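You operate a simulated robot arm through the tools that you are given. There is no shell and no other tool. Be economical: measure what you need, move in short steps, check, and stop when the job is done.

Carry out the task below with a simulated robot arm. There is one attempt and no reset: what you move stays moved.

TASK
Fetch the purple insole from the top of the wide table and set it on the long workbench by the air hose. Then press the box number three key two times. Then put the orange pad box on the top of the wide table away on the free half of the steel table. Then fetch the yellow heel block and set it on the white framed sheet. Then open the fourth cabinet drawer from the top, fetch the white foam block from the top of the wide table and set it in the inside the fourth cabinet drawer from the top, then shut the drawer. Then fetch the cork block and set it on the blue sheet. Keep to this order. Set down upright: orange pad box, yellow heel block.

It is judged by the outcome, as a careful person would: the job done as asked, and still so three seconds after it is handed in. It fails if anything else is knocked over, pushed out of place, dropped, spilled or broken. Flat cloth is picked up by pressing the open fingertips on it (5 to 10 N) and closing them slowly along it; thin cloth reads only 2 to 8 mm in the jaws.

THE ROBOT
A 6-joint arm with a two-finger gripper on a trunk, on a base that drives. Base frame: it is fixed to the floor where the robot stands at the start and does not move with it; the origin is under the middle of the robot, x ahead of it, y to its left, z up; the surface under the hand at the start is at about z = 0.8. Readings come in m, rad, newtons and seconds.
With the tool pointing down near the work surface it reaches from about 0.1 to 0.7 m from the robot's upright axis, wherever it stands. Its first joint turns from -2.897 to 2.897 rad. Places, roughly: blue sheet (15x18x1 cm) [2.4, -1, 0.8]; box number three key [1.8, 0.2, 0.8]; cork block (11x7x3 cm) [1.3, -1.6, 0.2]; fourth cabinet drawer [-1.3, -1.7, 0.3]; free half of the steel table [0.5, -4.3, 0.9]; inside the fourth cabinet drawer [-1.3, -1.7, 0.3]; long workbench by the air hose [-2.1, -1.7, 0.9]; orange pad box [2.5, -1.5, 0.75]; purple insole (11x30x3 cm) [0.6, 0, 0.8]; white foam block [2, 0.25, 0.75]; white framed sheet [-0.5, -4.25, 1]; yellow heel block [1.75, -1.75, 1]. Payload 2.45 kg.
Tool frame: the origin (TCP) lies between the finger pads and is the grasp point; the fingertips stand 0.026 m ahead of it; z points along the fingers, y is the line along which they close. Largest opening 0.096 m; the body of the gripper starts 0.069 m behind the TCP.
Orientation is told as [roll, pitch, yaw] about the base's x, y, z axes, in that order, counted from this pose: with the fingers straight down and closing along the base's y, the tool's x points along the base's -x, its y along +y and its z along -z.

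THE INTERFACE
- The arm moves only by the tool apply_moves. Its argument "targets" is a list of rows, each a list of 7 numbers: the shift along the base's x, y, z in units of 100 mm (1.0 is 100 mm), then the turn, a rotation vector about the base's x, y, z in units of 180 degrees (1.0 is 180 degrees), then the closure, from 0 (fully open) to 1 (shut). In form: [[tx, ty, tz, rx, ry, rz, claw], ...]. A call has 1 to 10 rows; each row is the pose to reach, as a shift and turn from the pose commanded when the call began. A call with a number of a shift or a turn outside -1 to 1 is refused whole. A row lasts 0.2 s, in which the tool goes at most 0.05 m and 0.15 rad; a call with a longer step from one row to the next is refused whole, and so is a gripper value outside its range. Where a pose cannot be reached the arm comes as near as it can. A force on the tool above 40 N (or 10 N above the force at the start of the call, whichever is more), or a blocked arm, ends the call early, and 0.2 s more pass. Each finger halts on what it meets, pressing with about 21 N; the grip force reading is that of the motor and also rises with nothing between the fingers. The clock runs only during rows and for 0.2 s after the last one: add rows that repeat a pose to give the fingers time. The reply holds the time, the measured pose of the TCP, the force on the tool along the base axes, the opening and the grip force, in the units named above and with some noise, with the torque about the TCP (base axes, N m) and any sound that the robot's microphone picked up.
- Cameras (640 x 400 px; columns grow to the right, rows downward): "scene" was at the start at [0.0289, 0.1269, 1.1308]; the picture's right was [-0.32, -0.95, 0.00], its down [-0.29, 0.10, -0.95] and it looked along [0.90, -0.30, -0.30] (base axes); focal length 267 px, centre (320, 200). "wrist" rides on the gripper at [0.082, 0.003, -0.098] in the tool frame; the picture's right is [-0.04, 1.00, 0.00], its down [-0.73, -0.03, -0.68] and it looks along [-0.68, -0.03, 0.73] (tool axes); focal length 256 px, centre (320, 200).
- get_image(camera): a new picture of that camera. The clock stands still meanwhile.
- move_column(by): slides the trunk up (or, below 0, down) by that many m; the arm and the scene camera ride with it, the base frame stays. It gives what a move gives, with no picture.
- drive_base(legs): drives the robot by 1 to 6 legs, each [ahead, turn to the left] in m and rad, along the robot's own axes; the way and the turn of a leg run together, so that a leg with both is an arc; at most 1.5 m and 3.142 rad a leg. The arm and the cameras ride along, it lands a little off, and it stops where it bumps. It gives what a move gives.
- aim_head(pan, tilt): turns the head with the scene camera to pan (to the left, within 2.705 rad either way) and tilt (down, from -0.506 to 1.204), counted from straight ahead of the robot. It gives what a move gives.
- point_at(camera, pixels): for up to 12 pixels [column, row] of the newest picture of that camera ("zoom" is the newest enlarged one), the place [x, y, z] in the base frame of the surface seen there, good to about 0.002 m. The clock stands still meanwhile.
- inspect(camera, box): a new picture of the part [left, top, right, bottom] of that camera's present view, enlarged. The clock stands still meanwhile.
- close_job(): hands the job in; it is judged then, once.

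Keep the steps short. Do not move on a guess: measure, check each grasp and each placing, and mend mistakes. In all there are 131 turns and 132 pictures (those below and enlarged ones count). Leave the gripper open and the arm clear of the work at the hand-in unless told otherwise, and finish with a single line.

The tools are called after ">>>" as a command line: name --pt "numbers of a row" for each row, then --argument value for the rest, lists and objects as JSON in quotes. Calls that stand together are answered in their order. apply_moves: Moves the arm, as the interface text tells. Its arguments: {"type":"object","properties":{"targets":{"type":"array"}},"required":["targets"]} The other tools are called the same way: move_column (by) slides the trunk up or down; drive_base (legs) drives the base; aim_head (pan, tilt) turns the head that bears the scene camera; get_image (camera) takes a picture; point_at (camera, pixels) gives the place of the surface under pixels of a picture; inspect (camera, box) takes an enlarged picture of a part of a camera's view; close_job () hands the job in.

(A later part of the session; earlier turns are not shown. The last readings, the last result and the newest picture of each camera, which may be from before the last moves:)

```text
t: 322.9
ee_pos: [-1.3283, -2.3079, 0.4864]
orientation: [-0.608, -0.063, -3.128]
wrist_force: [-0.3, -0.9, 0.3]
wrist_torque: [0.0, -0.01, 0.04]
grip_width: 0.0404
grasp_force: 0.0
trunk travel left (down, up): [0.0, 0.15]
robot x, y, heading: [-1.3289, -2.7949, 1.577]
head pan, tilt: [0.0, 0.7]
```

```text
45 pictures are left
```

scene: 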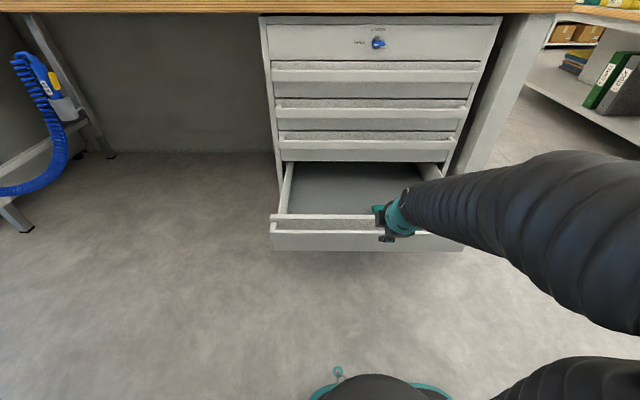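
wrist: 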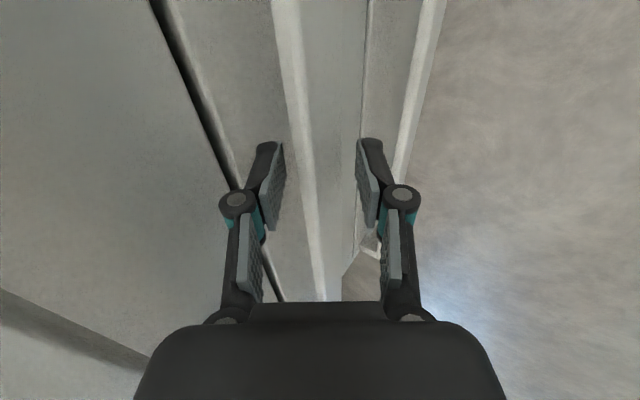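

Floor of drawer z≈0.27, interior y −2.18…. Before fetching, I test whether the vertical hand reaches into the drawer: pitch to vertical, drive 0.1 m forward.

>>> apply_moves --pt "0 0 0.3 -0.045 0 0 0.58" --pt "0 0 0.6 -0.09 0 0 0.58" --pt "0 0 0.8 -0.135 0 0 0.58" --pt "0 0 1.0 -0.18 0 0 0.58" --pt "0 0 1.0 -0.193 0 0 0.58"

>>> drive_base --legs '[[0.1, 0]]'

>>> apply_moves --pt "0 0.4 0 0 0 0 0.58" --pt "0 0.8 0 0 0 0 0.58" --pt "0 1.0 -0.2 0 0 0 0.58" --pt "0 1.0 -0.6 0 0 0 0.58" --pt "0 1.0 -0.98 0 0 0 0.58"

>>> apply_moves --pt "0 0.2 -0.4 0 0 0 0.58" --pt "0 0.3 -0.8 0 0 0 0.58" --pt "0 0.3 -1.0 0 0 0 0.58"

>>> apply_moves --pt "0 0 -0.3 0 0 0 0.58" --pt "0 0 -0.6 0 0 0 0.58"

```text
t: 324.1
ee_pos: [-1.3282, -2.3089, 0.588]
orientation: [0.001, -0.057, 3.114]
wrist_force: [0.2, -0.5, 0.3]
wrist_torque: [0.01, -0.02, 0.0]
grip_width: 0.0404
grasp_force: 0.0
trunk travel left (down, up): [0.0, 0.15]
robot x, y, heading: [-1.3312, -2.7909, 1.576]
head pan, tilt: [0.0, 0.7]
```

```text
t: 325.2
ee_pos: [-1.3281, -2.2073, 0.5882]
orientation: [0.001, -0.058, 3.115]
wrist_force: [0.8, 0.1, 0.5]
wrist_torque: [-0.01, 0.0, 0.01]
grip_width: 0.04
grasp_force: 0.1
trunk travel left (down, up): [0.0, 0.15]
robot x, y, heading: [-1.3329, -2.6921, 1.575]
head pan, tilt: [0.0, 0.7]
```

```text
t: 326.4
ee_pos: [-1.3303, -2.108, 0.4882]
orientation: [-0.002, -0.06, 3.115]
wrist_force: [0.0, 2.1, 0.0]
wrist_torque: [-0.01, 0.01, -0.01]
grip_width: 0.0402
grasp_force: 0.0
trunk travel left (down, up): [0.0, 0.15]
robot x, y, heading: [-1.3301, -2.6934, 1.571]
head pan, tilt: [0.0, 0.7]
```

```text
t: 327.2
ee_pos: [-1.3278, -2.0786, 0.391]
orientation: [0.0, -0.059, 3.115]
wrist_force: [-0.2, 0.4, 0.3]
wrist_torque: [-0.01, 0.02, -0.01]
grip_width: 0.0403
grasp_force: 0.1
trunk travel left (down, up): [0.0, 0.15]
robot x, y, heading: [-1.3279, -2.6944, 1.577]
head pan, tilt: [0.0, 0.7]
```

```text
t: 327.8
ee_pos: [-1.3275, -2.0788, 0.3307]
orientation: [0.0, -0.059, 3.113]
wrist_force: [0.5, 1.2, 0.3]
wrist_torque: [0.01, 0.03, -0.01]
grip_width: 0.0404
grasp_force: 0.1
trunk travel left (down, up): [0.0, 0.15]
robot x, y, heading: [-1.3304, -2.6895, 1.573]
head pan, tilt: [0.0, 0.7]
```

Vertical reach into the drawer works. I lift out, straighten the hand, raise the column and set off for the foam block.

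>>> apply_moves --pt "0 0 0.4 0 0 0 0.58" --pt "0 0 0.8 0 0 0 0.58" --pt "0 -0.2 1.0 0 -0.0188 0 0.4" --pt "0 -0.5 1.0 0 -0.0188 0 0.2" --pt "0 -0.9 1.0 0 -0.0188 0 0"

>>> apply_moves --pt "0 -0.2 0.4 0 0 -0.045 0" --pt "0 -0.4 0.8 0 0 -0.09 0" --pt "0 -0.6 1.0 0 0 -0.135 0" --pt "0 -0.8 1.0 0 0 -0.18 0" --pt "0 -0.9 1.0 0 0 -0.225 0" --pt "0 -1 1.0 0 0 -0.27 0" --pt "0 -1 1.0 0 0 -0.315 0" --pt "0 -1 1.0 0 0 -0.36 0" --pt "0 -1 1.0 0 0 -0.405 0" --pt "0 -1 1.0 0 0 -0.45 0"

>>> move_column --by 0.15

>>> apply_moves --pt "0 0 0.4 0 0 -0.04 0" --pt "0 0 0.8 0 0 -0.04 0" --pt "0 0 1.0 0 0 -0.04 0"

>>> apply_moves --pt "0 0 0.4 0 0 0 0" --pt "0 0 0.8 0 0 0 0" --pt "0 0 1.0 0 0 0 0"

```text
t: 329.0
ee_pos: [-1.3278, -2.1684, 0.4299]
orientation: [-0.001, 0.0, 3.114]
wrist_force: [0.6, -0.8, -1.0]
wrist_torque: [0.03, 0.02, 0.02]
grip_width: 0.0959
grasp_force: 0.0
trunk travel left (down, up): [0.0, 0.15]
robot x, y, heading: [-1.3299, -2.6921, 1.576]
head pan, tilt: [0.0, 0.7]
```

```text
t: 331.2
ee_pos: [-1.3277, -2.2674, 0.5301]
orientation: [0.0, -0.001, 1.7]
wrist_force: [0.3, -0.3, -0.2]
wrist_torque: [0.02, 0.01, 0.02]
grip_width: 0.0959
grasp_force: 0.1
trunk travel left (down, up): [0.0, 0.15]
robot x, y, heading: [-1.3266, -2.6952, 1.575]
head pan, tilt: [0.0, 0.7]
```

```text
t: 332.9
ee_pos: [-1.3291, -2.2685, 0.6811]
orientation: [-0.001, 0.0, 1.701]
wrist_force: [-0.3, -0.6, 1.2]
wrist_torque: [0.0, 0.0, -0.04]
grip_width: 0.096
grasp_force: 0.0
trunk travel left (down, up): [-0.15, 0.0]
robot x, y, heading: [-1.3314, -2.6962, 1.577]
head pan, tilt: [0.0, 0.7]
```

```text
t: 333.8
ee_pos: [-1.3284, -2.266, 0.781]
orientation: [-0.001, -0.002, 1.576]
wrist_force: [-0.8, 0.7, -0.4]
wrist_torque: [0.0, 0.03, 0.01]
grip_width: 0.0958
grasp_force: 0.0
trunk travel left (down, up): [-0.15, 0.0]
robot x, y, heading: [-1.3303, -2.6943, 1.58]
head pan, tilt: [0.0, 0.7]
```

```text
t: 334.6
ee_pos: [-1.3296, -2.269, 0.8799]
orientation: [-0.001, 0.001, 1.576]
wrist_force: [-0.8, -0.3, -0.6]
wrist_torque: [-0.05, 0.02, 0.0]
grip_width: 0.096
grasp_force: 0.1
trunk travel left (down, up): [-0.15, 0.0]
robot x, y, heading: [-1.3297, -2.696, 1.573]
head pan, tilt: [0.0, 0.7]
```

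>>> apply_moves --pt "0 0 0.4 0 0 0 0" --pt "0 0 0.8 0 0 0 0" --pt "0 0 1.0 0 0 0 0"

>>> drive_base --legs '[[0, -1.574], [1.2, 0], [0, 1.574], [1.5, 0], [1.5, 0], [0.65, 0]]'

```text
t: 335.4
ee_pos: [-1.3282, -2.2681, 0.9801]
orientation: [-0.003, 0.001, 1.576]
wrist_force: [-0.4, -0.1, -0.7]
wrist_torque: [0.03, 0.0, 0.01]
grip_width: 0.0962
grasp_force: 0.1
trunk travel left (down, up): [-0.15, 0.0]
robot x, y, heading: [-1.329, -2.6911, 1.574]
head pan, tilt: [0.0, 0.7]
```

```text
t: 366.4
ee_pos: [-0.3401, 1.4292, 0.9799]
orientation: [-0.002, -0.002, 1.636]
wrist_force: [0.0, -0.6, 0.0]
wrist_torque: [-0.02, -0.01, -0.01]
grip_width: 0.0959
grasp_force: 0.0
trunk travel left (down, up): [-0.15, 0.0]
robot x, y, heading: [-0.3167, 1.0027, 1.639]
head pan, tilt: [0.0, 0.7]
```

>>> drive_base --legs '[[0, -1.734], [1.5, 0], [0.84, 0], [0, -1.476]]'

>>> get_image --camera "wrist"

>>> get_image --camera "scene"

```text
t: 385.6
ee_pos: [2.0076, 0.3348, 0.9801]
orientation: [-0.002, 0.002, -1.55]
wrist_force: [-0.2, -0.4, -0.4]
wrist_torque: [-0.02, -0.02, 0.0]
grip_width: 0.0961
grasp_force: 0.0
trunk travel left (down, up): [-0.15, 0.0]
robot x, y, heading: [2.0034, 0.7619, -1.555]
head pan, tilt: [0.0, 0.7]
```

```text
44 pictures are left
```

wrist: 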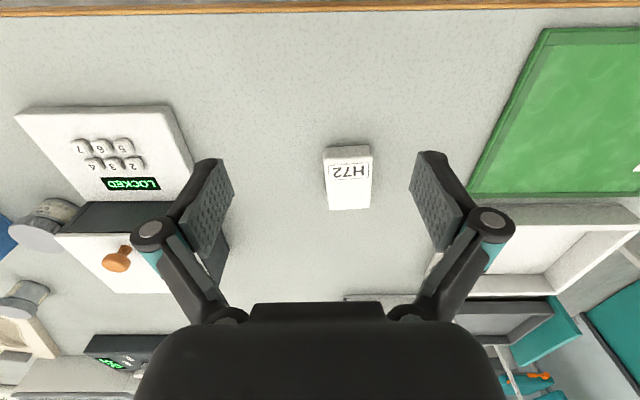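

```text
43 pictures are left
```

scene: 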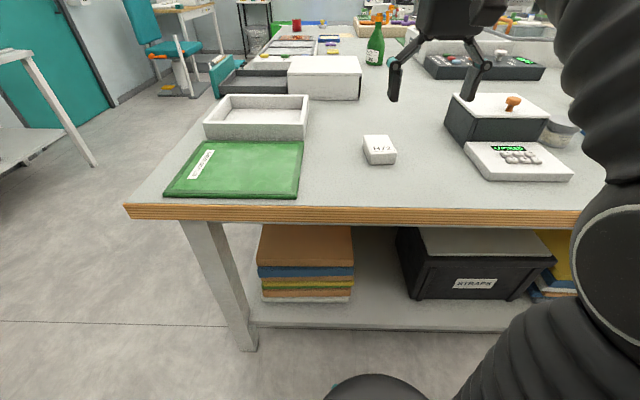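

>>> point_at --camera "wrist" --pixels '[[326, 152], [370, 152], [328, 180], [370, 180], [332, 206], [368, 206], [349, 190], [349, 150], [310, 190]]'

```text
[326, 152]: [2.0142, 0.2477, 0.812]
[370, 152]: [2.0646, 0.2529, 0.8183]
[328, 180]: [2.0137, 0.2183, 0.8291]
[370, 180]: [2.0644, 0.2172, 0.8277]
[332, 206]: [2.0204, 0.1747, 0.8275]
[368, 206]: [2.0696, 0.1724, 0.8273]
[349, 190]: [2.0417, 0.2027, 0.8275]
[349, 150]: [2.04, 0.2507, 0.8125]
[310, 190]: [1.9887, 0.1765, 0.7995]
```

White foam block H72: centre (2.041, 0.211), 5.2 cm wide in x, z 0.80–0.828. I move over it, lower and grip.

>>> apply_moves --pt "0.15 -0.4 -0.1 0 0 0.01 0" --pt "0.33 -0.8 -0.3 0 0 0.02 0" --pt "0.33 -1.0 -0.6 0 0 0.02 0" --pt "0.33 -1.0 -0.8 0 0 0.02 0"

>>> apply_moves --pt "0 -0.22 -0.2 0 0 0 0" --pt "0 -0.22 -0.5 0 0 0 0" --pt "0 -0.22 -0.7 0 0 0 0" --pt "0 -0.22 -0.7 0 0 0 0.2" --pt "0 -0.22 -0.7 0 0 0 0.4" --pt "0 -0.22 -0.7 0 0 0 0.6" --pt "0 -0.22 -0.7 0 0 0 0.7"

>>> get_image --camera "wrist"

```text
t: 386.6
ee_pos: [2.0413, 0.2348, 0.9003]
orientation: [-0.002, 0.001, -1.487]
wrist_force: [0.7, 0.6, 0.4]
wrist_torque: [-0.02, 0.01, 0.01]
grip_width: 0.0959
grasp_force: 0.1
trunk travel left (down, up): [-0.15, 0.0]
robot x, y, heading: [2.0036, 0.7556, -1.552]
head pan, tilt: [0.0, 0.7]
```

```text
t: 388.2
ee_pos: [2.0415, 0.2129, 0.8311]
orientation: [-0.001, 0.0, -1.487]
wrist_force: [0.5, -0.5, 0.2]
wrist_torque: [-0.01, -0.01, -0.01]
grip_width: 0.057
grasp_force: 21.1
trunk travel left (down, up): [-0.15, 0.0]
robot x, y, heading: [2.0062, 0.7593, -1.549]
head pan, tilt: [0.0, 0.7]
```

```text
42 pictures are left
```

wrist: 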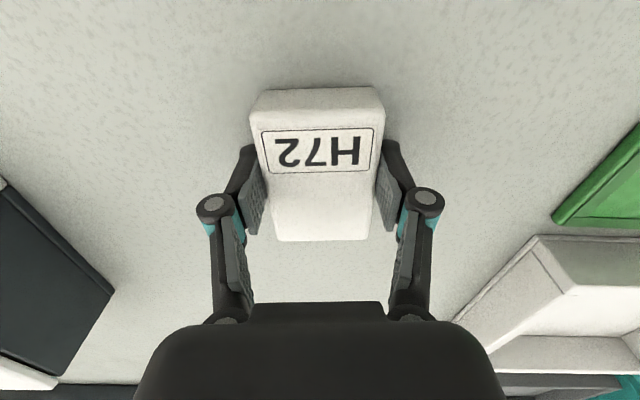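

Gripped (57 mm). I lift, retract and check.

>>> apply_moves --pt "0 0 0.1 0 0 0 1" --pt "0 0 0.4 0 0 0 1" --pt "0 0.2 0.8 0 0 0 1" --pt "0 0.6 1.0 0 0 0 1" --pt "0 1.0 1.0 0 0 0 1"

>>> apply_moves --pt "0 0.2 0.3 0 0 0 1" --pt "-0.2 0.3 0.5 0 0 -0.02 1" --pt "-0.3 0.3 0.5 0 0 -0.02 1"

>>> get_image --camera "wrist"

```text
t: 389.4
ee_pos: [2.041, 0.3133, 0.9281]
orientation: [-0.003, 0.002, -1.487]
wrist_force: [-0.3, -0.8, -1.4]
wrist_torque: [0.08, -0.02, 0.02]
grip_width: 0.0567
grasp_force: 21.0
trunk travel left (down, up): [-0.15, 0.0]
robot x, y, heading: [2.0023, 0.7609, -1.554]
head pan, tilt: [0.0, 0.7]
```

```text
t: 390.2
ee_pos: [2.0087, 0.3409, 0.9796]
orientation: [-0.002, 0.0, -1.552]
wrist_force: [-0.8, 0.0, -0.1]
wrist_torque: [-0.04, 0.0, -0.01]
grip_width: 0.0568
grasp_force: 21.0
trunk travel left (down, up): [-0.15, 0.0]
robot x, y, heading: [2.0055, 0.7593, -1.552]
head pan, tilt: [0.0, 0.7]
```

```text
41 pictures are left
```

wrist: 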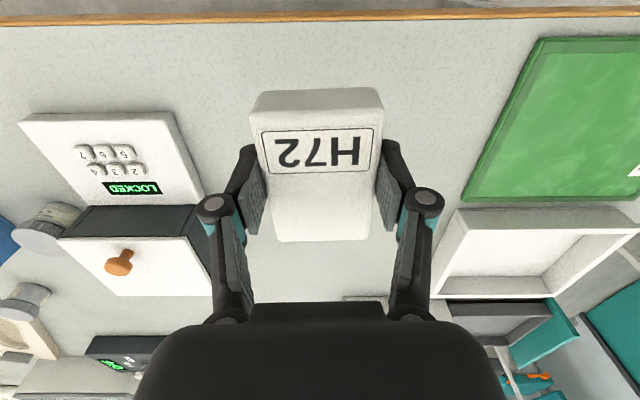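

Foam block held. I drive back the same way towards the drawer.

>>> drive_base --legs '[[0, -1.674], [1.5, 0], [0.72, 0], [0, 1.655]]'

```text
t: 409.3
ee_pos: [-0.2486, 0.5453, 0.9797]
orientation: [-0.004, 0.0, -1.62]
wrist_force: [0.7, 0.1, 0.1]
wrist_torque: [0.01, 0.03, -0.03]
grip_width: 0.0568
grasp_force: 20.7
trunk travel left (down, up): [-0.15, 0.0]
robot x, y, heading: [-0.2231, 0.9652, -1.623]
head pan, tilt: [0.0, 0.7]
```

>>> drive_base --legs '[[0, 0.055], [1.5, 0], [1.5, 0], [0.69, 0], [0, -1.571]]'

```text
t: 431.5
ee_pos: [-0.7163, -2.7327, 0.9777]
orientation: [-0.002, 0.0, 3.111]
wrist_force: [-0.2, -0.3, -1.1]
wrist_torque: [0.02, -0.01, 0.01]
grip_width: 0.057
grasp_force: 20.8
trunk travel left (down, up): [-0.15, 0.0]
robot x, y, heading: [-0.2962, -2.7479, 3.109]
head pan, tilt: [0.0, 0.7]
```

>>> drive_base --legs '[[1.03, 0], [0, -1.538]]'

>>> aim_head --pan 0 --tilt 0.75

>>> get_image --camera "scene"

```text
t: 440.5
ee_pos: [-1.3092, -2.2934, 0.9796]
orientation: [-0.003, 0.0, 1.567]
wrist_force: [-0.4, 0.1, 0.0]
wrist_torque: [0.0, 0.0, 0.04]
grip_width: 0.0569
grasp_force: 21.1
trunk travel left (down, up): [-0.15, 0.0]
robot x, y, heading: [-1.3146, -2.7144, 1.563]
head pan, tilt: [0.0, 0.7]
```

```text
t: 441.1
ee_pos: [-1.3086, -2.2935, 0.9792]
orientation: [-0.002, -0.001, 1.567]
wrist_force: [-0.8, 0.2, -0.4]
wrist_torque: [-0.02, -0.01, -0.02]
grip_width: 0.0568
grasp_force: 21.5
trunk travel left (down, up): [-0.15, 0.0]
robot x, y, heading: [-1.313, -2.7086, 1.563]
head pan, tilt: [0.0, 0.75]
```

```text
40 pictures are left
```

scene: 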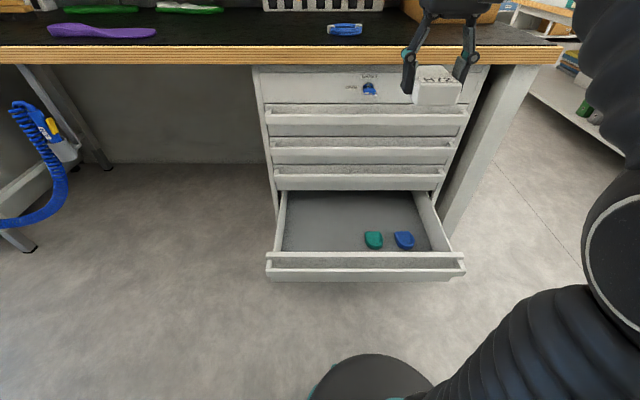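

The drawer stays open; it holds a green and a blue piece. I measure them to choose a free spot.

>>> point_at --camera "scene" --pixels '[[373, 240], [365, 240], [404, 240], [395, 235], [412, 245], [373, 233], [320, 240], [330, 215], [290, 245], [370, 255]]'

>>> move_column --by -0.15

```text
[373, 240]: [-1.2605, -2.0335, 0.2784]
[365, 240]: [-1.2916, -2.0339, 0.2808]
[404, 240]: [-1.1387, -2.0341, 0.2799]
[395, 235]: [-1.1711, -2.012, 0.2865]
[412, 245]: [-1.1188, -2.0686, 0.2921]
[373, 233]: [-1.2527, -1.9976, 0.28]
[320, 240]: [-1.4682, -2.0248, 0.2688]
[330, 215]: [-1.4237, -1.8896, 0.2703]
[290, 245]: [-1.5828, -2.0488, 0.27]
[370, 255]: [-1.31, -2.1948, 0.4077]
```

```text
t: 442.8
ee_pos: [-1.3103, -2.2936, 0.8289]
orientation: [-0.001, 0.001, 1.567]
wrist_force: [-0.8, -0.4, -0.4]
wrist_torque: [-0.01, 0.0, 0.0]
grip_width: 0.057
grasp_force: 21.2
trunk travel left (down, up): [0.0, 0.15]
robot x, y, heading: [-1.3192, -2.7104, 1.566]
head pan, tilt: [0.0, 0.75]
```

Free spot: (−1.41, −2.04). I drive 6 cm forward, then go over the spot and down.

>>> drive_base --legs '[[0.06, 0]]'

>>> apply_moves --pt "-0.3 0.3 -0.1 0 0 0 1" --pt "-0.6 0.6 -0.2 0 0 0 1" --pt "-0.9 0.9 -0.5 0 0 0 1" --pt "-1.0 1.0 -0.9 0 0 0 1" --pt "-1.0 1.0 -1.0 0 0 0 1"

>>> apply_moves --pt "0 0.4 -0.3 0 0 0 1" --pt "0 0.8 -0.6 0 0 0 1" --pt "0 0.9 -1.0 0 0 0 1"

>>> apply_moves --pt "0 0 -0.4 0 0 0 1" --pt "0 0 -0.8 0 0 0 1" --pt "0 0 -1.0 0 0 0 1"

>>> get_image --camera "wrist"

```text
t: 443.8
ee_pos: [-1.3095, -2.2324, 0.8297]
orientation: [-0.001, 0.0, 1.569]
wrist_force: [0.4, -0.3, -0.5]
wrist_torque: [-0.04, 0.0, 0.0]
grip_width: 0.057
grasp_force: 20.5
trunk travel left (down, up): [0.0, 0.15]
robot x, y, heading: [-1.3114, -2.6477, 1.563]
head pan, tilt: [0.0, 0.75]
```

```text
refused: row 3 steps farther than a row can; nothing moved
```

```text
t: 444.6
ee_pos: [-1.312, -2.1403, 0.7293]
orientation: [-0.003, -0.001, 1.566]
wrist_force: [-0.5, -0.8, -0.4]
wrist_torque: [0.03, 0.01, 0.03]
grip_width: 0.0567
grasp_force: 21.3
trunk travel left (down, up): [0.0, 0.15]
robot x, y, heading: [-1.3155, -2.6489, 1.566]
head pan, tilt: [0.0, 0.75]
```

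```text
t: 445.4
ee_pos: [-1.3115, -2.142, 0.6284]
orientation: [-0.003, 0.0, 1.567]
wrist_force: [-0.4, -0.1, 0.1]
wrist_torque: [0.02, 0.02, 0.01]
grip_width: 0.057
grasp_force: 20.8
trunk travel left (down, up): [0.0, 0.15]
robot x, y, heading: [-1.3144, -2.649, 1.567]
head pan, tilt: [0.0, 0.75]
```

```text
39 pictures are left
```

wrist: 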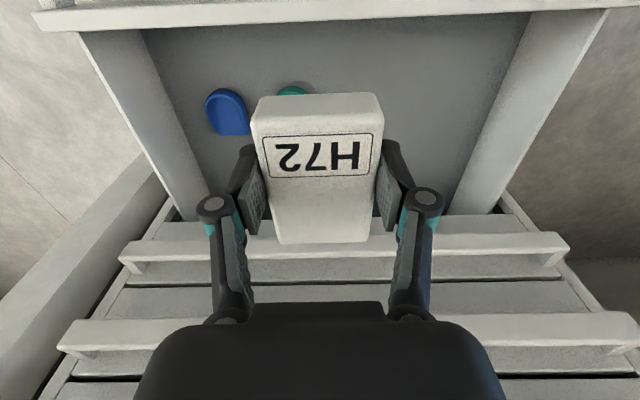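

Safe; I shift to x −1.41, y −2.05 and descend.

>>> apply_moves --pt "-0.35 0.25 0 0 0 0 1" --pt "-0.7 0.5 0 0 0 0 1" --pt "-1.0 0.75 0 0 0 0 1" --pt "-1.0 0.9 -0.3 0 0 0 1" --pt "-1.0 0.9 -0.7 0 0 0 1" --pt "-1.0 0.9 -1.0 0 0 0 1"

>>> apply_moves --pt "0 0 -0.4 0 0 0 1" --pt "0 0 -0.8 0 0 0 1" --pt "0 0 -1.0 0 0 0 1"

>>> get_image --camera "wrist"

```text
t: 446.8
ee_pos: [-1.4097, -2.0519, 0.5285]
orientation: [-0.002, 0.001, 1.568]
wrist_force: [0.6, -0.2, -0.6]
wrist_torque: [0.02, 0.04, 0.03]
grip_width: 0.0569
grasp_force: 21.3
trunk travel left (down, up): [0.0, 0.15]
robot x, y, heading: [-1.3139, -2.6482, 1.568]
head pan, tilt: [0.0, 0.75]
```

```text
t: 447.6
ee_pos: [-1.4101, -2.0511, 0.4296]
orientation: [-0.002, 0.0, 1.567]
wrist_force: [0.2, 0.1, -0.1]
wrist_torque: [-0.01, -0.01, 0.02]
grip_width: 0.0571
grasp_force: 21.4
trunk travel left (down, up): [0.0, 0.15]
robot x, y, heading: [-1.3141, -2.6507, 1.565]
head pan, tilt: [0.0, 0.75]
```

```text
38 pictures are left
```

wrist: 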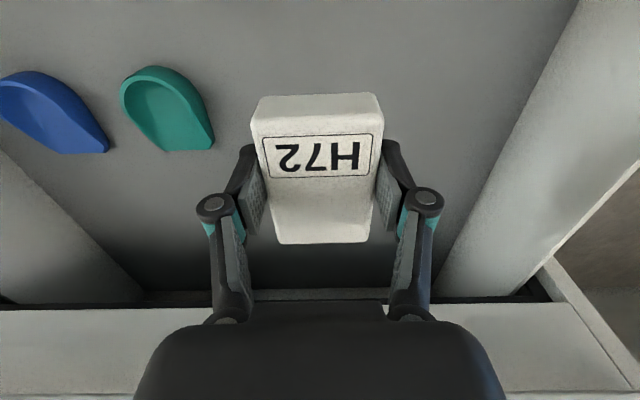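

Clear of the green and blue pieces. I lower the rest, watching force.

>>> apply_moves --pt "0 0 -0.4 0 0 0 1" --pt "0 0 -0.8 0 0 0 1" --pt "0 0 -1.0 0 0 0 1"

>>> apply_moves --pt "0 0 -0.1 0 0 0 1" --pt "0 0 -0.2 0 0 0 1" --pt "0 0 -0.26 0 0 0 1"

```text
t: 448.4
ee_pos: [-1.41, -2.0539, 0.3298]
orientation: [-0.001, 0.0, 1.567]
wrist_force: [-0.3, 0.1, 0.9]
wrist_torque: [-0.01, 0.01, -0.01]
grip_width: 0.0569
grasp_force: 20.6
trunk travel left (down, up): [0.0, 0.15]
robot x, y, heading: [-1.315, -2.6501, 1.563]
head pan, tilt: [0.0, 0.75]
```

```text
t: 449.2
ee_pos: [-1.4105, -2.0535, 0.3029]
orientation: [-0.002, 0.0, 1.568]
wrist_force: [-0.4, 0.0, -1.1]
wrist_torque: [0.04, -0.03, 0.01]
grip_width: 0.0571
grasp_force: 21.6
trunk travel left (down, up): [0.0, 0.15]
robot x, y, heading: [-1.3139, -2.653, 1.563]
head pan, tilt: [0.0, 0.75]
```

I lower 3 mm more, open and rise.

>>> apply_moves --pt "0 0 -0.02 0 0 0 1" --pt "0 0 -0.03 0 0 0 1" --pt "0 0 -0.02 0 0 0 0.3" --pt "0 0 -0.01 0 0 0 0.1" --pt "0 0 0 0 0 0 0.05"

>>> apply_moves --pt "0 0 0.4 0 0 0 0.05" --pt "0 0 0.8 0 0 0 0.05" --pt "0 0 1.0 0 0 0 0.05"

>>> get_image --camera "wrist"

```text
t: 450.4
ee_pos: [-1.4108, -2.0523, 0.3032]
orientation: [-0.001, 0.0, 1.567]
wrist_force: [0.4, -0.3, -0.5]
wrist_torque: [0.02, 0.0, 0.03]
grip_width: 0.0916
grasp_force: 0.1
trunk travel left (down, up): [0.0, 0.15]
robot x, y, heading: [-1.3157, -2.6524, 1.566]
head pan, tilt: [0.0, 0.75]
```

```text
t: 451.2
ee_pos: [-1.4114, -2.0523, 0.4027]
orientation: [-0.004, 0.001, 1.567]
wrist_force: [-0.4, 0.0, -0.2]
wrist_torque: [0.04, 0.03, 0.0]
grip_width: 0.0908
grasp_force: 0.1
trunk travel left (down, up): [0.0, 0.15]
robot x, y, heading: [-1.3131, -2.6501, 1.564]
head pan, tilt: [0.0, 0.75]
```

```text
37 pictures are left
```

wrist: 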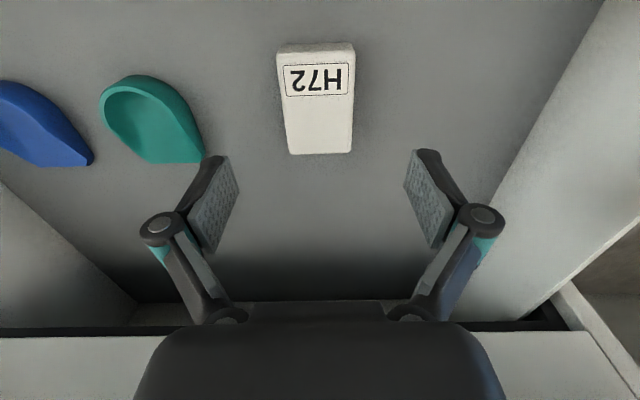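

The foam block lies in the drawer. I raise the hand out and drive back 0.2 m, close the fingers and tilt for pushing.

>>> apply_moves --pt "0 0 0.4 0 0 0 0.05" --pt "0.2 -0.2 0.8 0 0 0 0.3" --pt "0.5 -0.4 1.0 0 0 0 0.8" --pt "0.8 -0.4 1.0 0 0 0 1"

>>> drive_base --legs '[[-0.22, 0]]'

>>> apply_moves --pt "0 0 0.1 0.045 0 0 1" --pt "0 0 0.1 0.09 0 0 1" --pt "0 0 0.1 0.135 0 0 1" --pt "0 0 0.1 0.18 0 0 1" --pt "0 0 0.1 0.194 0 0 1"

>>> get_image --camera "wrist"

```text
t: 452.2
ee_pos: [-1.3288, -2.089, 0.5049]
orientation: [-0.002, -0.001, 1.567]
wrist_force: [0.0, 0.4, -0.7]
wrist_torque: [0.03, 0.0, 0.01]
grip_width: 0.0
grasp_force: 20.8
trunk travel left (down, up): [0.0, 0.15]
robot x, y, heading: [-1.3145, -2.6521, 1.563]
head pan, tilt: [0.0, 0.75]
```

```text
t: 453.9
ee_pos: [-1.331, -2.3068, 0.5058]
orientation: [-0.002, 0.0, 1.568]
wrist_force: [-0.1, 0.3, 0.9]
wrist_torque: [0.01, 0.0, -0.03]
grip_width: 0.0
grasp_force: 21.0
trunk travel left (down, up): [0.0, 0.15]
robot x, y, heading: [-1.3134, -2.8657, 1.572]
head pan, tilt: [0.0, 0.75]
```

```text
t: 455.1
ee_pos: [-1.3305, -2.3053, 0.5146]
orientation: [0.001, -0.609, 1.566]
wrist_force: [-0.1, 0.3, 0.5]
wrist_torque: [0.01, -0.01, 0.03]
grip_width: 0.0
grasp_force: 21.4
trunk travel left (down, up): [0.0, 0.15]
robot x, y, heading: [-1.3156, -2.8665, 1.567]
head pan, tilt: [0.0, 0.75]
```

```text
36 pictures are left
```

wrist: 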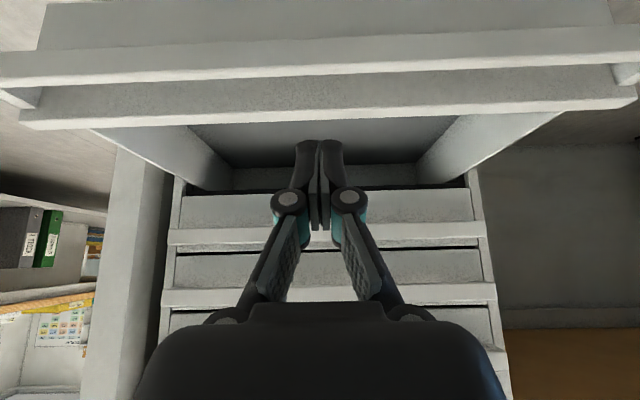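

>>> point_at --camera "wrist" --pixels '[[320, 70], [320, 50], [320, 100], [320, 20]]'

>>> apply_moves --pt "0 -0.1 -0.3 0 0 0 1" --pt "0 -0.1 -0.6 0 0 0 1" --pt "0 -0.1 -0.9 0 0 0 1" --pt "0 -0.1 -1.0 0 0 0 1"

>>> apply_moves --pt "0 -0.0 -0.15 0 0 0 1" --pt "0 -0.0 -0.22 0 0 0 1"

>>> get_image --camera "wrist"

```text
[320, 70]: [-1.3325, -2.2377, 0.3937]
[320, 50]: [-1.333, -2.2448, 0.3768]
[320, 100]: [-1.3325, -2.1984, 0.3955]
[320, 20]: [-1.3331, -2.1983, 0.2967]
```

```text
t: 456.1
ee_pos: [-1.3321, -2.3156, 0.4147]
orientation: [-0.001, -0.609, 1.568]
wrist_force: [0.4, 0.5, 0.2]
wrist_torque: [0.02, 0.02, 0.0]
grip_width: 0.0
grasp_force: 20.9
trunk travel left (down, up): [0.0, 0.15]
robot x, y, heading: [-1.3131, -2.8666, 1.565]
head pan, tilt: [0.0, 0.75]
```

```text
t: 456.7
ee_pos: [-1.3321, -2.3153, 0.397]
orientation: [0.0, -0.608, 1.568]
wrist_force: [-0.1, -0.5, -0.3]
wrist_torque: [0.0, 0.0, -0.03]
grip_width: 0.0002
grasp_force: 20.7
out of reach, approached as far as the arm can: row 2
trunk travel left (down, up): [0.0, 0.15]
robot x, y, heading: [-1.3149, -2.865, 1.568]
head pan, tilt: [0.0, 0.75]
```

```text
35 pictures are left
```

wrist: 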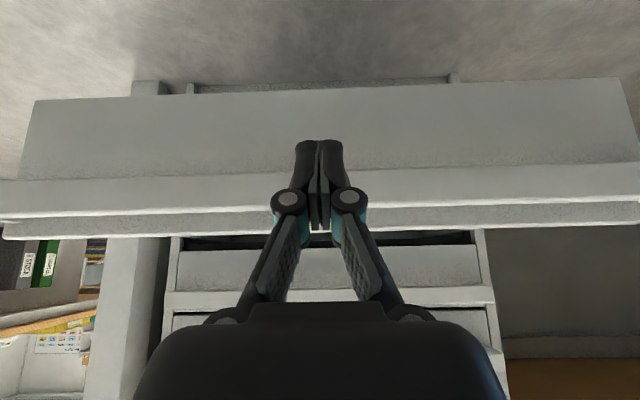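

The closed fingertips are in front of the rail at z≈0.38. I push by driving forward.

>>> drive_base --legs '[[0.2, 0]]'

>>> get_image --camera "wrist"

```text
t: 458.3
ee_pos: [-1.3311, -2.1139, 0.3984]
orientation: [-0.002, -0.61, 1.567]
wrist_force: [0.7, 0.1, -0.3]
wrist_torque: [0.02, -0.03, 0.01]
grip_width: 0.0
grasp_force: 28.8
trunk travel left (down, up): [0.0, 0.15]
robot x, y, heading: [-1.3167, -2.6654, 1.568]
head pan, tilt: [0.0, 0.75]
```

```text
34 pictures are left
```

wrist: 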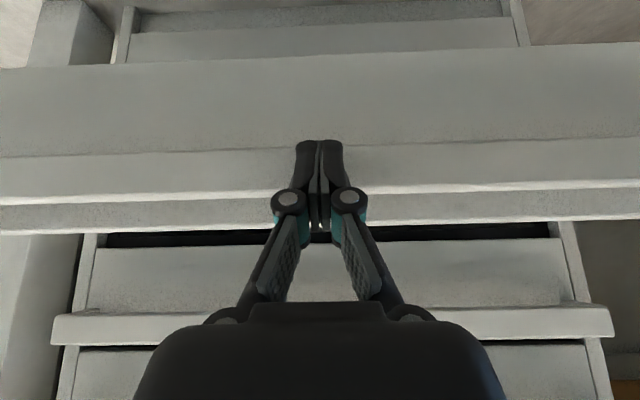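

>>> drive_base --legs '[[0.13, 0]]'

>>> apply_moves --pt "0 0.1 0 0 0 0 1" --pt "0 0.2 0 0 0 0 1" --pt "0 0.3 0 0 0 0 1" --pt "0 0.4 0 0 0 0 1" --pt "0 0.5 0 0 0 0 1"

>>> get_image --camera "wrist"

>>> get_image --camera "scene"

```text
t: 459.6
ee_pos: [-1.3293, -1.9842, 0.3965]
orientation: [-0.001, -0.61, 1.567]
wrist_force: [-0.5, -0.2, -0.2]
wrist_torque: [-0.02, 0.0, 0.02]
grip_width: 0.0003
grasp_force: 28.6
trunk travel left (down, up): [0.0, 0.15]
robot x, y, heading: [-1.3145, -2.5339, 1.561]
head pan, tilt: [0.0, 0.75]
```

```text
t: 460.4
ee_pos: [-1.3287, -1.9586, 0.394]
orientation: [-0.005, -0.599, 1.568]
wrist_force: [-0.6, -6.9, 3.5]
wrist_torque: [0.01, -0.01, -0.01]
grip_width: 0.0062
grasp_force: 28.0
trunk travel left (down, up): [0.0, 0.15]
robot x, y, heading: [-1.3166, -2.5385, 1.564]
head pan, tilt: [0.0, 0.75]
stopped in row 4: the force on the tool passed its limit at 62 N (the readings are from after the stop); the commanded pose is now the measured one
```

```text
33 pictures are left
```

wrist: 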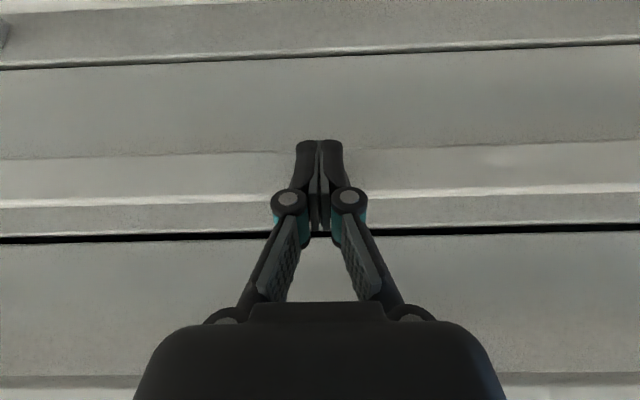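

```text
32 pictures are left
```

scene: 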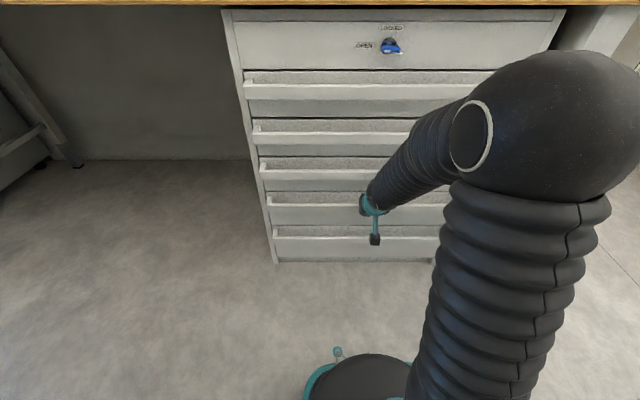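

It met the stop (62 N peak). I verify that the 4th drawer's face is flush with its neighbours.

>>> point_at --camera "scene" --pixels '[[310, 217], [310, 183], [310, 252], [310, 204], [310, 168], [310, 238], [330, 217], [330, 183]]'

>>> apply_moves --pt "0 -0.2 0.05 0 0 0 1" --pt "0 -0.5 0.2 0 0 0 1" --pt "0 -0.8 0.5 0 0 0 1" --pt "0 -1.0 0.8 0 0 0 1"

```text
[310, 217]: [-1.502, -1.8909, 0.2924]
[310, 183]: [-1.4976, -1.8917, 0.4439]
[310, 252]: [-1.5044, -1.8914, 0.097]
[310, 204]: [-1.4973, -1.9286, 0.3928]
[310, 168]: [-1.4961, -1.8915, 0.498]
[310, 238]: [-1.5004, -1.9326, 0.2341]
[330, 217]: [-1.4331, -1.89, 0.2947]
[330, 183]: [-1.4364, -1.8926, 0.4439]
```

```text
t: 461.4
ee_pos: [-1.3294, -2.0573, 0.4741]
orientation: [-0.004, -0.599, 1.568]
wrist_force: [-0.5, -0.5, 0.3]
wrist_torque: [-0.01, 0.01, -0.02]
grip_width: 0.0
grasp_force: 29.2
trunk travel left (down, up): [0.0, 0.15]
robot x, y, heading: [-1.3133, -2.5329, 1.564]
head pan, tilt: [0.0, 0.75]
```

The drawer is flush (y −1.891 like its neighbours) and shut. Now the cork block: I back off and drive to (1.3, −2.6), facing the wide table's lower shelf.

>>> apply_moves --pt "0 0 0.4 -0.045 0 0 0.5" --pt "0 0 0.8 -0.09 0 0 0" --pt "0 0 1.0 -0.135 0 0 0" --pt "0 0 1.0 -0.18 0 0 0" --pt "0 0 1.0 -0.192 0 0 0"

>>> drive_base --legs '[[-0.15, 0], [0, -1.564], [1.5, 0], [1.15, 0], [0, 1.571]]'

>>> aim_head --pan 0.05 --tilt 0.6

>>> get_image --camera "scene"

```text
t: 462.6
ee_pos: [-1.3295, -2.0584, 0.5746]
orientation: [-0.007, 0.003, 1.568]
wrist_force: [0.7, 1.1, 0.1]
wrist_torque: [-0.01, 0.01, -0.01]
grip_width: 0.096
grasp_force: 0.1
trunk travel left (down, up): [0.0, 0.15]
robot x, y, heading: [-1.3133, -2.535, 1.563]
head pan, tilt: [0.0, 0.75]
```

```text
t: 483.8
ee_pos: [1.2941, -2.137, 0.5737]
orientation: [-0.007, 0.003, 1.566]
wrist_force: [0.8, -0.7, -0.1]
wrist_torque: [0.04, 0.01, -0.04]
grip_width: 0.096
grasp_force: 0.0
trunk travel left (down, up): [0.0, 0.15]
robot x, y, heading: [1.3049, -2.6155, 1.563]
head pan, tilt: [0.0, 0.75]
```

```text
t: 484.5
ee_pos: [1.2946, -2.1376, 0.5743]
orientation: [-0.007, 0.005, 1.567]
wrist_force: [0.0, -0.1, 0.3]
wrist_torque: [0.04, 0.01, 0.03]
grip_width: 0.0961
grasp_force: 0.0
trunk travel left (down, up): [0.0, 0.15]
robot x, y, heading: [1.3081, -2.616, 1.567]
head pan, tilt: [0.051, 0.6]
```

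```text
31 pictures are left
```

scene: 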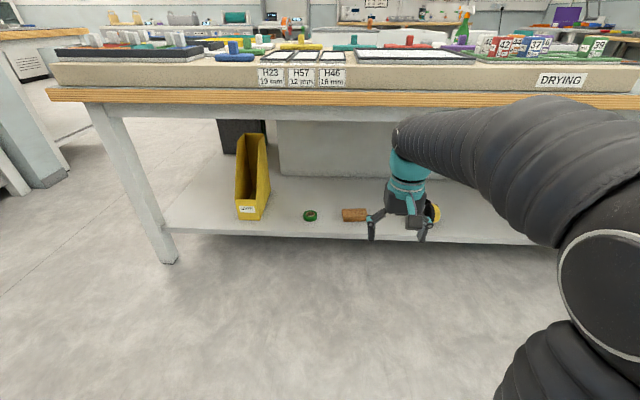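

>>> inspect --camera "scene" --box '[290, 190, 450, 260]'

>>> point_at --camera "zoom" --pixels '[[215, 80], [310, 80], [220, 100], [300, 98], [260, 78], [260, 100], [260, 120], [215, 120], [310, 120], [260, 140]]'

>>> point_at --camera "scene" --pixels '[[300, 238], [310, 216], [250, 215], [300, 105], [300, 112], [330, 140]]'

```text
4.00 times, centred on (370, 225) of scene
```

zoom: 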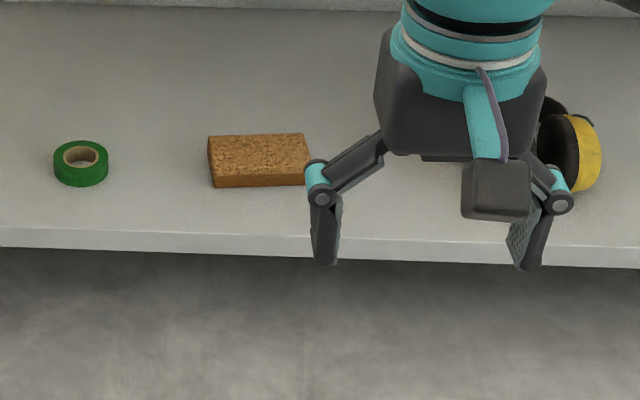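

```text
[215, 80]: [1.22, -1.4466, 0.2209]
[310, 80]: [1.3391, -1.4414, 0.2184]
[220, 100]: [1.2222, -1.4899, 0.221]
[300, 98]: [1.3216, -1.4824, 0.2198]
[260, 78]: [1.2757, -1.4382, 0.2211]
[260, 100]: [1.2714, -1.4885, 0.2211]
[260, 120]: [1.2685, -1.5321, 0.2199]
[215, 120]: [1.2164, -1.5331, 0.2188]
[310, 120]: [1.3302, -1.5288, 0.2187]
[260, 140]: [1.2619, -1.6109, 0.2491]
```

```text
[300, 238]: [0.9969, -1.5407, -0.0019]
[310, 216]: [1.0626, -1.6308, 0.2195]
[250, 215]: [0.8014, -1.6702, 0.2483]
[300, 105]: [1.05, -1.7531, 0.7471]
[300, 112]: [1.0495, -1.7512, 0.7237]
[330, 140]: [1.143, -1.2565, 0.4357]
```

>>> point_at --camera "zoom" --pixels '[[212, 140], [302, 137], [305, 170], [216, 175], [260, 155], [260, 180], [216, 185], [300, 182], [260, 225], [260, 240], [100, 175]]'

```text
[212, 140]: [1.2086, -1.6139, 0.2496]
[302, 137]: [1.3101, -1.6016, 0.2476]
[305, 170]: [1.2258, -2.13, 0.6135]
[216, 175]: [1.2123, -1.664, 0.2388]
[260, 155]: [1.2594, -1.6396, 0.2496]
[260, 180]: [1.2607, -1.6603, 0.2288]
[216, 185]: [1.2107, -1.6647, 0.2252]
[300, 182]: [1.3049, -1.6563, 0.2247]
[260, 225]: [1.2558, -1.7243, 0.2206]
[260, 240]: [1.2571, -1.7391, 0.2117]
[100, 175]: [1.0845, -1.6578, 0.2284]
```

Cork: x 1.208–1.315, y −1.664…−1.60, z 0.22–0.25, under the table top (edge y −1.80, underside 0.72). I measure where my own forearm runs, to judge clearance.

>>> point_at --camera "scene" --pixels '[[600, 230], [560, 330], [560, 130], [540, 105], [480, 120], [430, 120], [410, 140], [410, 180], [580, 110], [620, 110], [540, 200]]'

```text
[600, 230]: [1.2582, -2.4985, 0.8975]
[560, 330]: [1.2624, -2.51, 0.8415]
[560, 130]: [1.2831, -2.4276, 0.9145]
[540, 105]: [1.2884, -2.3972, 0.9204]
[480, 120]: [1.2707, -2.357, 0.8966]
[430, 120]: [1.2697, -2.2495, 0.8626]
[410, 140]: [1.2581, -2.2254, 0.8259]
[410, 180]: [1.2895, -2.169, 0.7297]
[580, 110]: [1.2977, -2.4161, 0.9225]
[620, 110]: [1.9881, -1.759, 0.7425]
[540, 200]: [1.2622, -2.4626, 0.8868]
```

Geometry allows entry with a vertical hand and an extended arm. I yaw +90°, extend and lower outside the table first.

>>> apply_moves --pt "-0.03 0 0 0 0 0.047 0" --pt "-0.06 0 0 0 0 0.094 0" --pt "-0.1 0 0 0 0 0.141 0" --pt "-0.13 0 0 0 0 0.188 0" --pt "-0.16 0 0 0 0 0.235 0" --pt "-0.2 0 0 0 0 0.282 0" --pt "-0.24 0 0 0 0 0.329 0" --pt "-0.28 0 0 0 0 0.376 0" --pt "-0.31 0 0 0 0 0.423 0" --pt "-0.33 0 0 0 0 0.47 0"

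>>> apply_moves --pt "0 0.35 -0.2 0 0 0.032 0" --pt "0 0.7 -0.5 0 0 0.032 0" --pt "0 1.0 -0.8 0 0 0.032 0" --pt "0 1.0 -1.0 0 0 0.032 0"

>>> apply_moves --pt "0 0.35 -0.35 0 0 0 0" --pt "0 0.6 -0.7 0 0 0 0" --pt "0 0.6 -1.0 0 0 0 0"

>>> apply_moves --pt "0 0 -0.35 0 0 0 0" --pt "0 0 -0.72 0 0 0 0" --pt "0 0 -0.72 0 0 0 0"

>>> get_image --camera "scene"

```text
t: 486.7
ee_pos: [1.2604, -2.1375, 0.5734]
orientation: [-0.006, 0.002, 3.046]
wrist_force: [-0.2, 0.4, 0.3]
wrist_torque: [-0.01, -0.01, -0.01]
grip_width: 0.096
grasp_force: 0.1
trunk travel left (down, up): [0.0, 0.15]
robot x, y, heading: [1.3017, -2.6139, 1.566]
head pan, tilt: [0.051, 0.6]
```

```text
t: 487.7
ee_pos: [1.2604, -2.0369, 0.4749]
orientation: [-0.007, 0.001, -3.141]
wrist_force: [0.7, 0.2, 0.7]
wrist_torque: [0.01, 0.02, 0.0]
grip_width: 0.0962
grasp_force: 0.0
trunk travel left (down, up): [0.0, 0.15]
robot x, y, heading: [1.3051, -2.6136, 1.565]
head pan, tilt: [0.051, 0.6]
```

```text
t: 488.5
ee_pos: [1.2626, -1.9765, 0.3765]
orientation: [-0.007, 0.004, -3.139]
wrist_force: [0.8, -0.1, 0.8]
wrist_torque: [0.01, 0.02, 0.0]
grip_width: 0.0958
grasp_force: 0.1
trunk travel left (down, up): [0.0, 0.15]
robot x, y, heading: [1.3082, -2.6142, 1.565]
head pan, tilt: [0.051, 0.6]
```

```text
t: 489.3
ee_pos: [1.2607, -1.977, 0.3021]
orientation: [-0.007, 0.003, -3.141]
wrist_force: [0.2, -0.2, 0.1]
wrist_torque: [0.03, -0.04, -0.01]
grip_width: 0.0962
grasp_force: 0.1
trunk travel left (down, up): [0.0, 0.15]
robot x, y, heading: [1.3076, -2.6153, 1.566]
head pan, tilt: [0.051, 0.6]
```

```text
29 pictures are left
```

scene: 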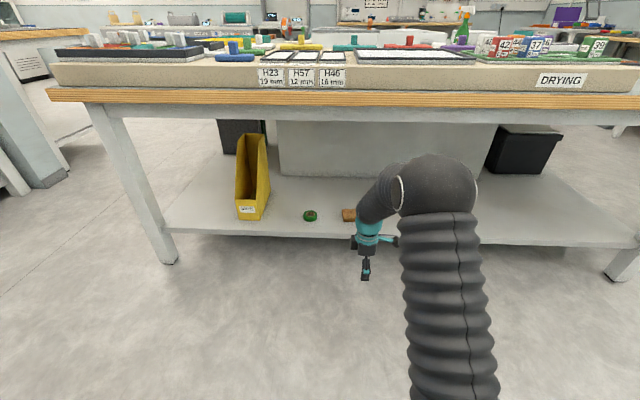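

>>> point_at --camera "scene" --pixels '[[437, 160], [437, 180], [400, 168], [380, 178], [368, 195], [360, 215], [368, 225], [450, 250]]'

```text
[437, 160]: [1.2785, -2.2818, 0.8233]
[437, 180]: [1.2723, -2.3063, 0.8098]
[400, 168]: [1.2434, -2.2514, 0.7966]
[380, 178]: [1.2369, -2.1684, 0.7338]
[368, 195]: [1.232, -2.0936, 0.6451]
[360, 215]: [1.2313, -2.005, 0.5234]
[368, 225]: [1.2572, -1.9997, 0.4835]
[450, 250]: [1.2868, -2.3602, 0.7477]
```

The forearm would pass ~4 cm below the table edge; a flatter arm is safer. I extend 5 cm more and recheck.

>>> apply_moves --pt "0 0.2 0 0 0 0 0" --pt "0 0.4 -0.05 0 0 0 0" --pt "0 0.55 -0.08 0 0 0 0" --pt "0 0.55 -0.08 0 0 0 0"

>>> get_image --camera "scene"

>>> point_at --camera "scene" --pixels '[[437, 165], [437, 178], [410, 172], [395, 178], [380, 185], [370, 195], [365, 205], [300, 90], [300, 101], [400, 110], [400, 118]]'

```text
t: 490.3
ee_pos: [1.2608, -1.9206, 0.2941]
orientation: [-0.006, 0.005, -3.139]
wrist_force: [0.9, -0.2, -0.4]
wrist_torque: [0.03, 0.01, 0.01]
grip_width: 0.0958
grasp_force: 0.0
trunk travel left (down, up): [0.0, 0.15]
robot x, y, heading: [1.3089, -2.6163, 1.564]
head pan, tilt: [0.051, 0.6]
```

```text
28 pictures are left
```

scene: 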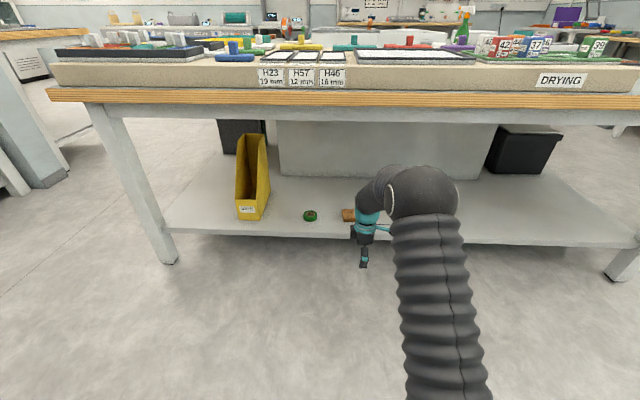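

```text
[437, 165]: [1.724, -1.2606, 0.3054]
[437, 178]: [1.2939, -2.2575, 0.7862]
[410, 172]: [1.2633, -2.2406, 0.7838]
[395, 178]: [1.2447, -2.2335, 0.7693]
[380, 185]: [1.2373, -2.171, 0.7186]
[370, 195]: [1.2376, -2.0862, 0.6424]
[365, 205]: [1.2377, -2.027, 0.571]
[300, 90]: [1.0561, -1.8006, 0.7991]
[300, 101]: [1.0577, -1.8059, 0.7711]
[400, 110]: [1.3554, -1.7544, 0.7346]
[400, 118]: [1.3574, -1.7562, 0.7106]
```

Now ~10 cm clearance under the table edge. I drive forward 0.28 m so the hand enters over the cork.

>>> drive_base --legs '[[0.28, 0]]'

>>> get_image --camera "wrist"

>>> get_image --camera "scene"

```text
t: 492.3
ee_pos: [1.2621, -1.648, 0.2953]
orientation: [-0.007, 0.002, -3.138]
wrist_force: [0.3, 0.1, 0.7]
wrist_torque: [0.01, 0.02, -0.04]
grip_width: 0.0961
grasp_force: 0.1
trunk travel left (down, up): [0.0, 0.15]
robot x, y, heading: [1.312, -2.3407, 1.569]
head pan, tilt: [0.051, 0.6]
```

```text
27 pictures are left
```

wrist: 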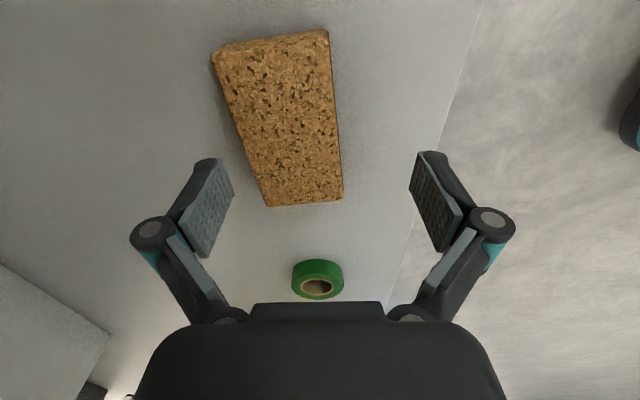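

```text
26 pictures are left
```

scene: 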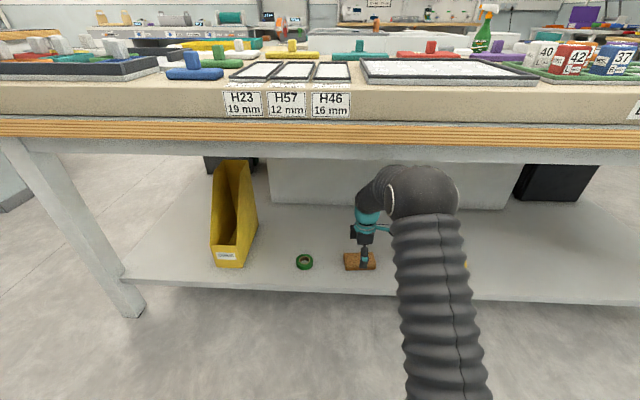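

>>> point_at --camera "wrist" --pixels '[[225, 70], [325, 60], [265, 195], [340, 190], [285, 120], [242, 120], [335, 120], [360, 120]]'

```text
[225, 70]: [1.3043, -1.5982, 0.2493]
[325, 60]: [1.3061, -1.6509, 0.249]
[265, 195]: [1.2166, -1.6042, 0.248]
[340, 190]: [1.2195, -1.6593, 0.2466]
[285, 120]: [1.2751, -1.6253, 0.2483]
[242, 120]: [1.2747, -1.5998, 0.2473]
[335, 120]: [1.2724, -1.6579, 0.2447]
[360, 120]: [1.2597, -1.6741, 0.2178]
```

Cork centre y −1.629; I need +2 cm. I drive 0.02 m, then lower.

>>> drive_base --legs '[[0.02, 0]]'

>>> apply_moves --pt "0 0 -0.15 0 0 0.01 0" --pt "0 0 -0.3 0 0 0.02 0" --pt "0 0 -0.38 0 0 0.02 0"

>>> get_image --camera "wrist"

```text
t: 493.1
ee_pos: [1.262, -1.6281, 0.294]
orientation: [-0.006, 0.004, -3.138]
wrist_force: [0.0, 0.2, -0.1]
wrist_torque: [0.01, -0.03, -0.02]
grip_width: 0.0959
grasp_force: 0.1
trunk travel left (down, up): [0.0, 0.15]
robot x, y, heading: [1.3095, -2.32, 1.57]
head pan, tilt: [0.051, 0.6]
```

```text
t: 493.9
ee_pos: [1.2615, -1.6267, 0.257]
orientation: [-0.006, 0.004, -3.075]
wrist_force: [-0.3, 0.4, -0.6]
wrist_torque: [0.03, 0.01, 0.03]
grip_width: 0.0961
grasp_force: 0.0
trunk travel left (down, up): [0.0, 0.15]
robot x, y, heading: [1.3117, -2.3218, 1.564]
head pan, tilt: [0.051, 0.6]
```

```text
25 pictures are left
```

wrist: 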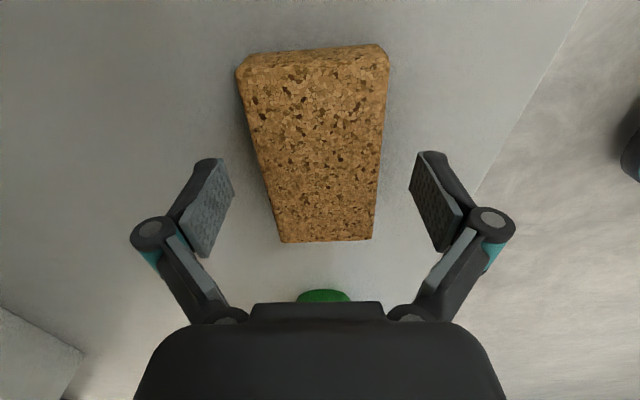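

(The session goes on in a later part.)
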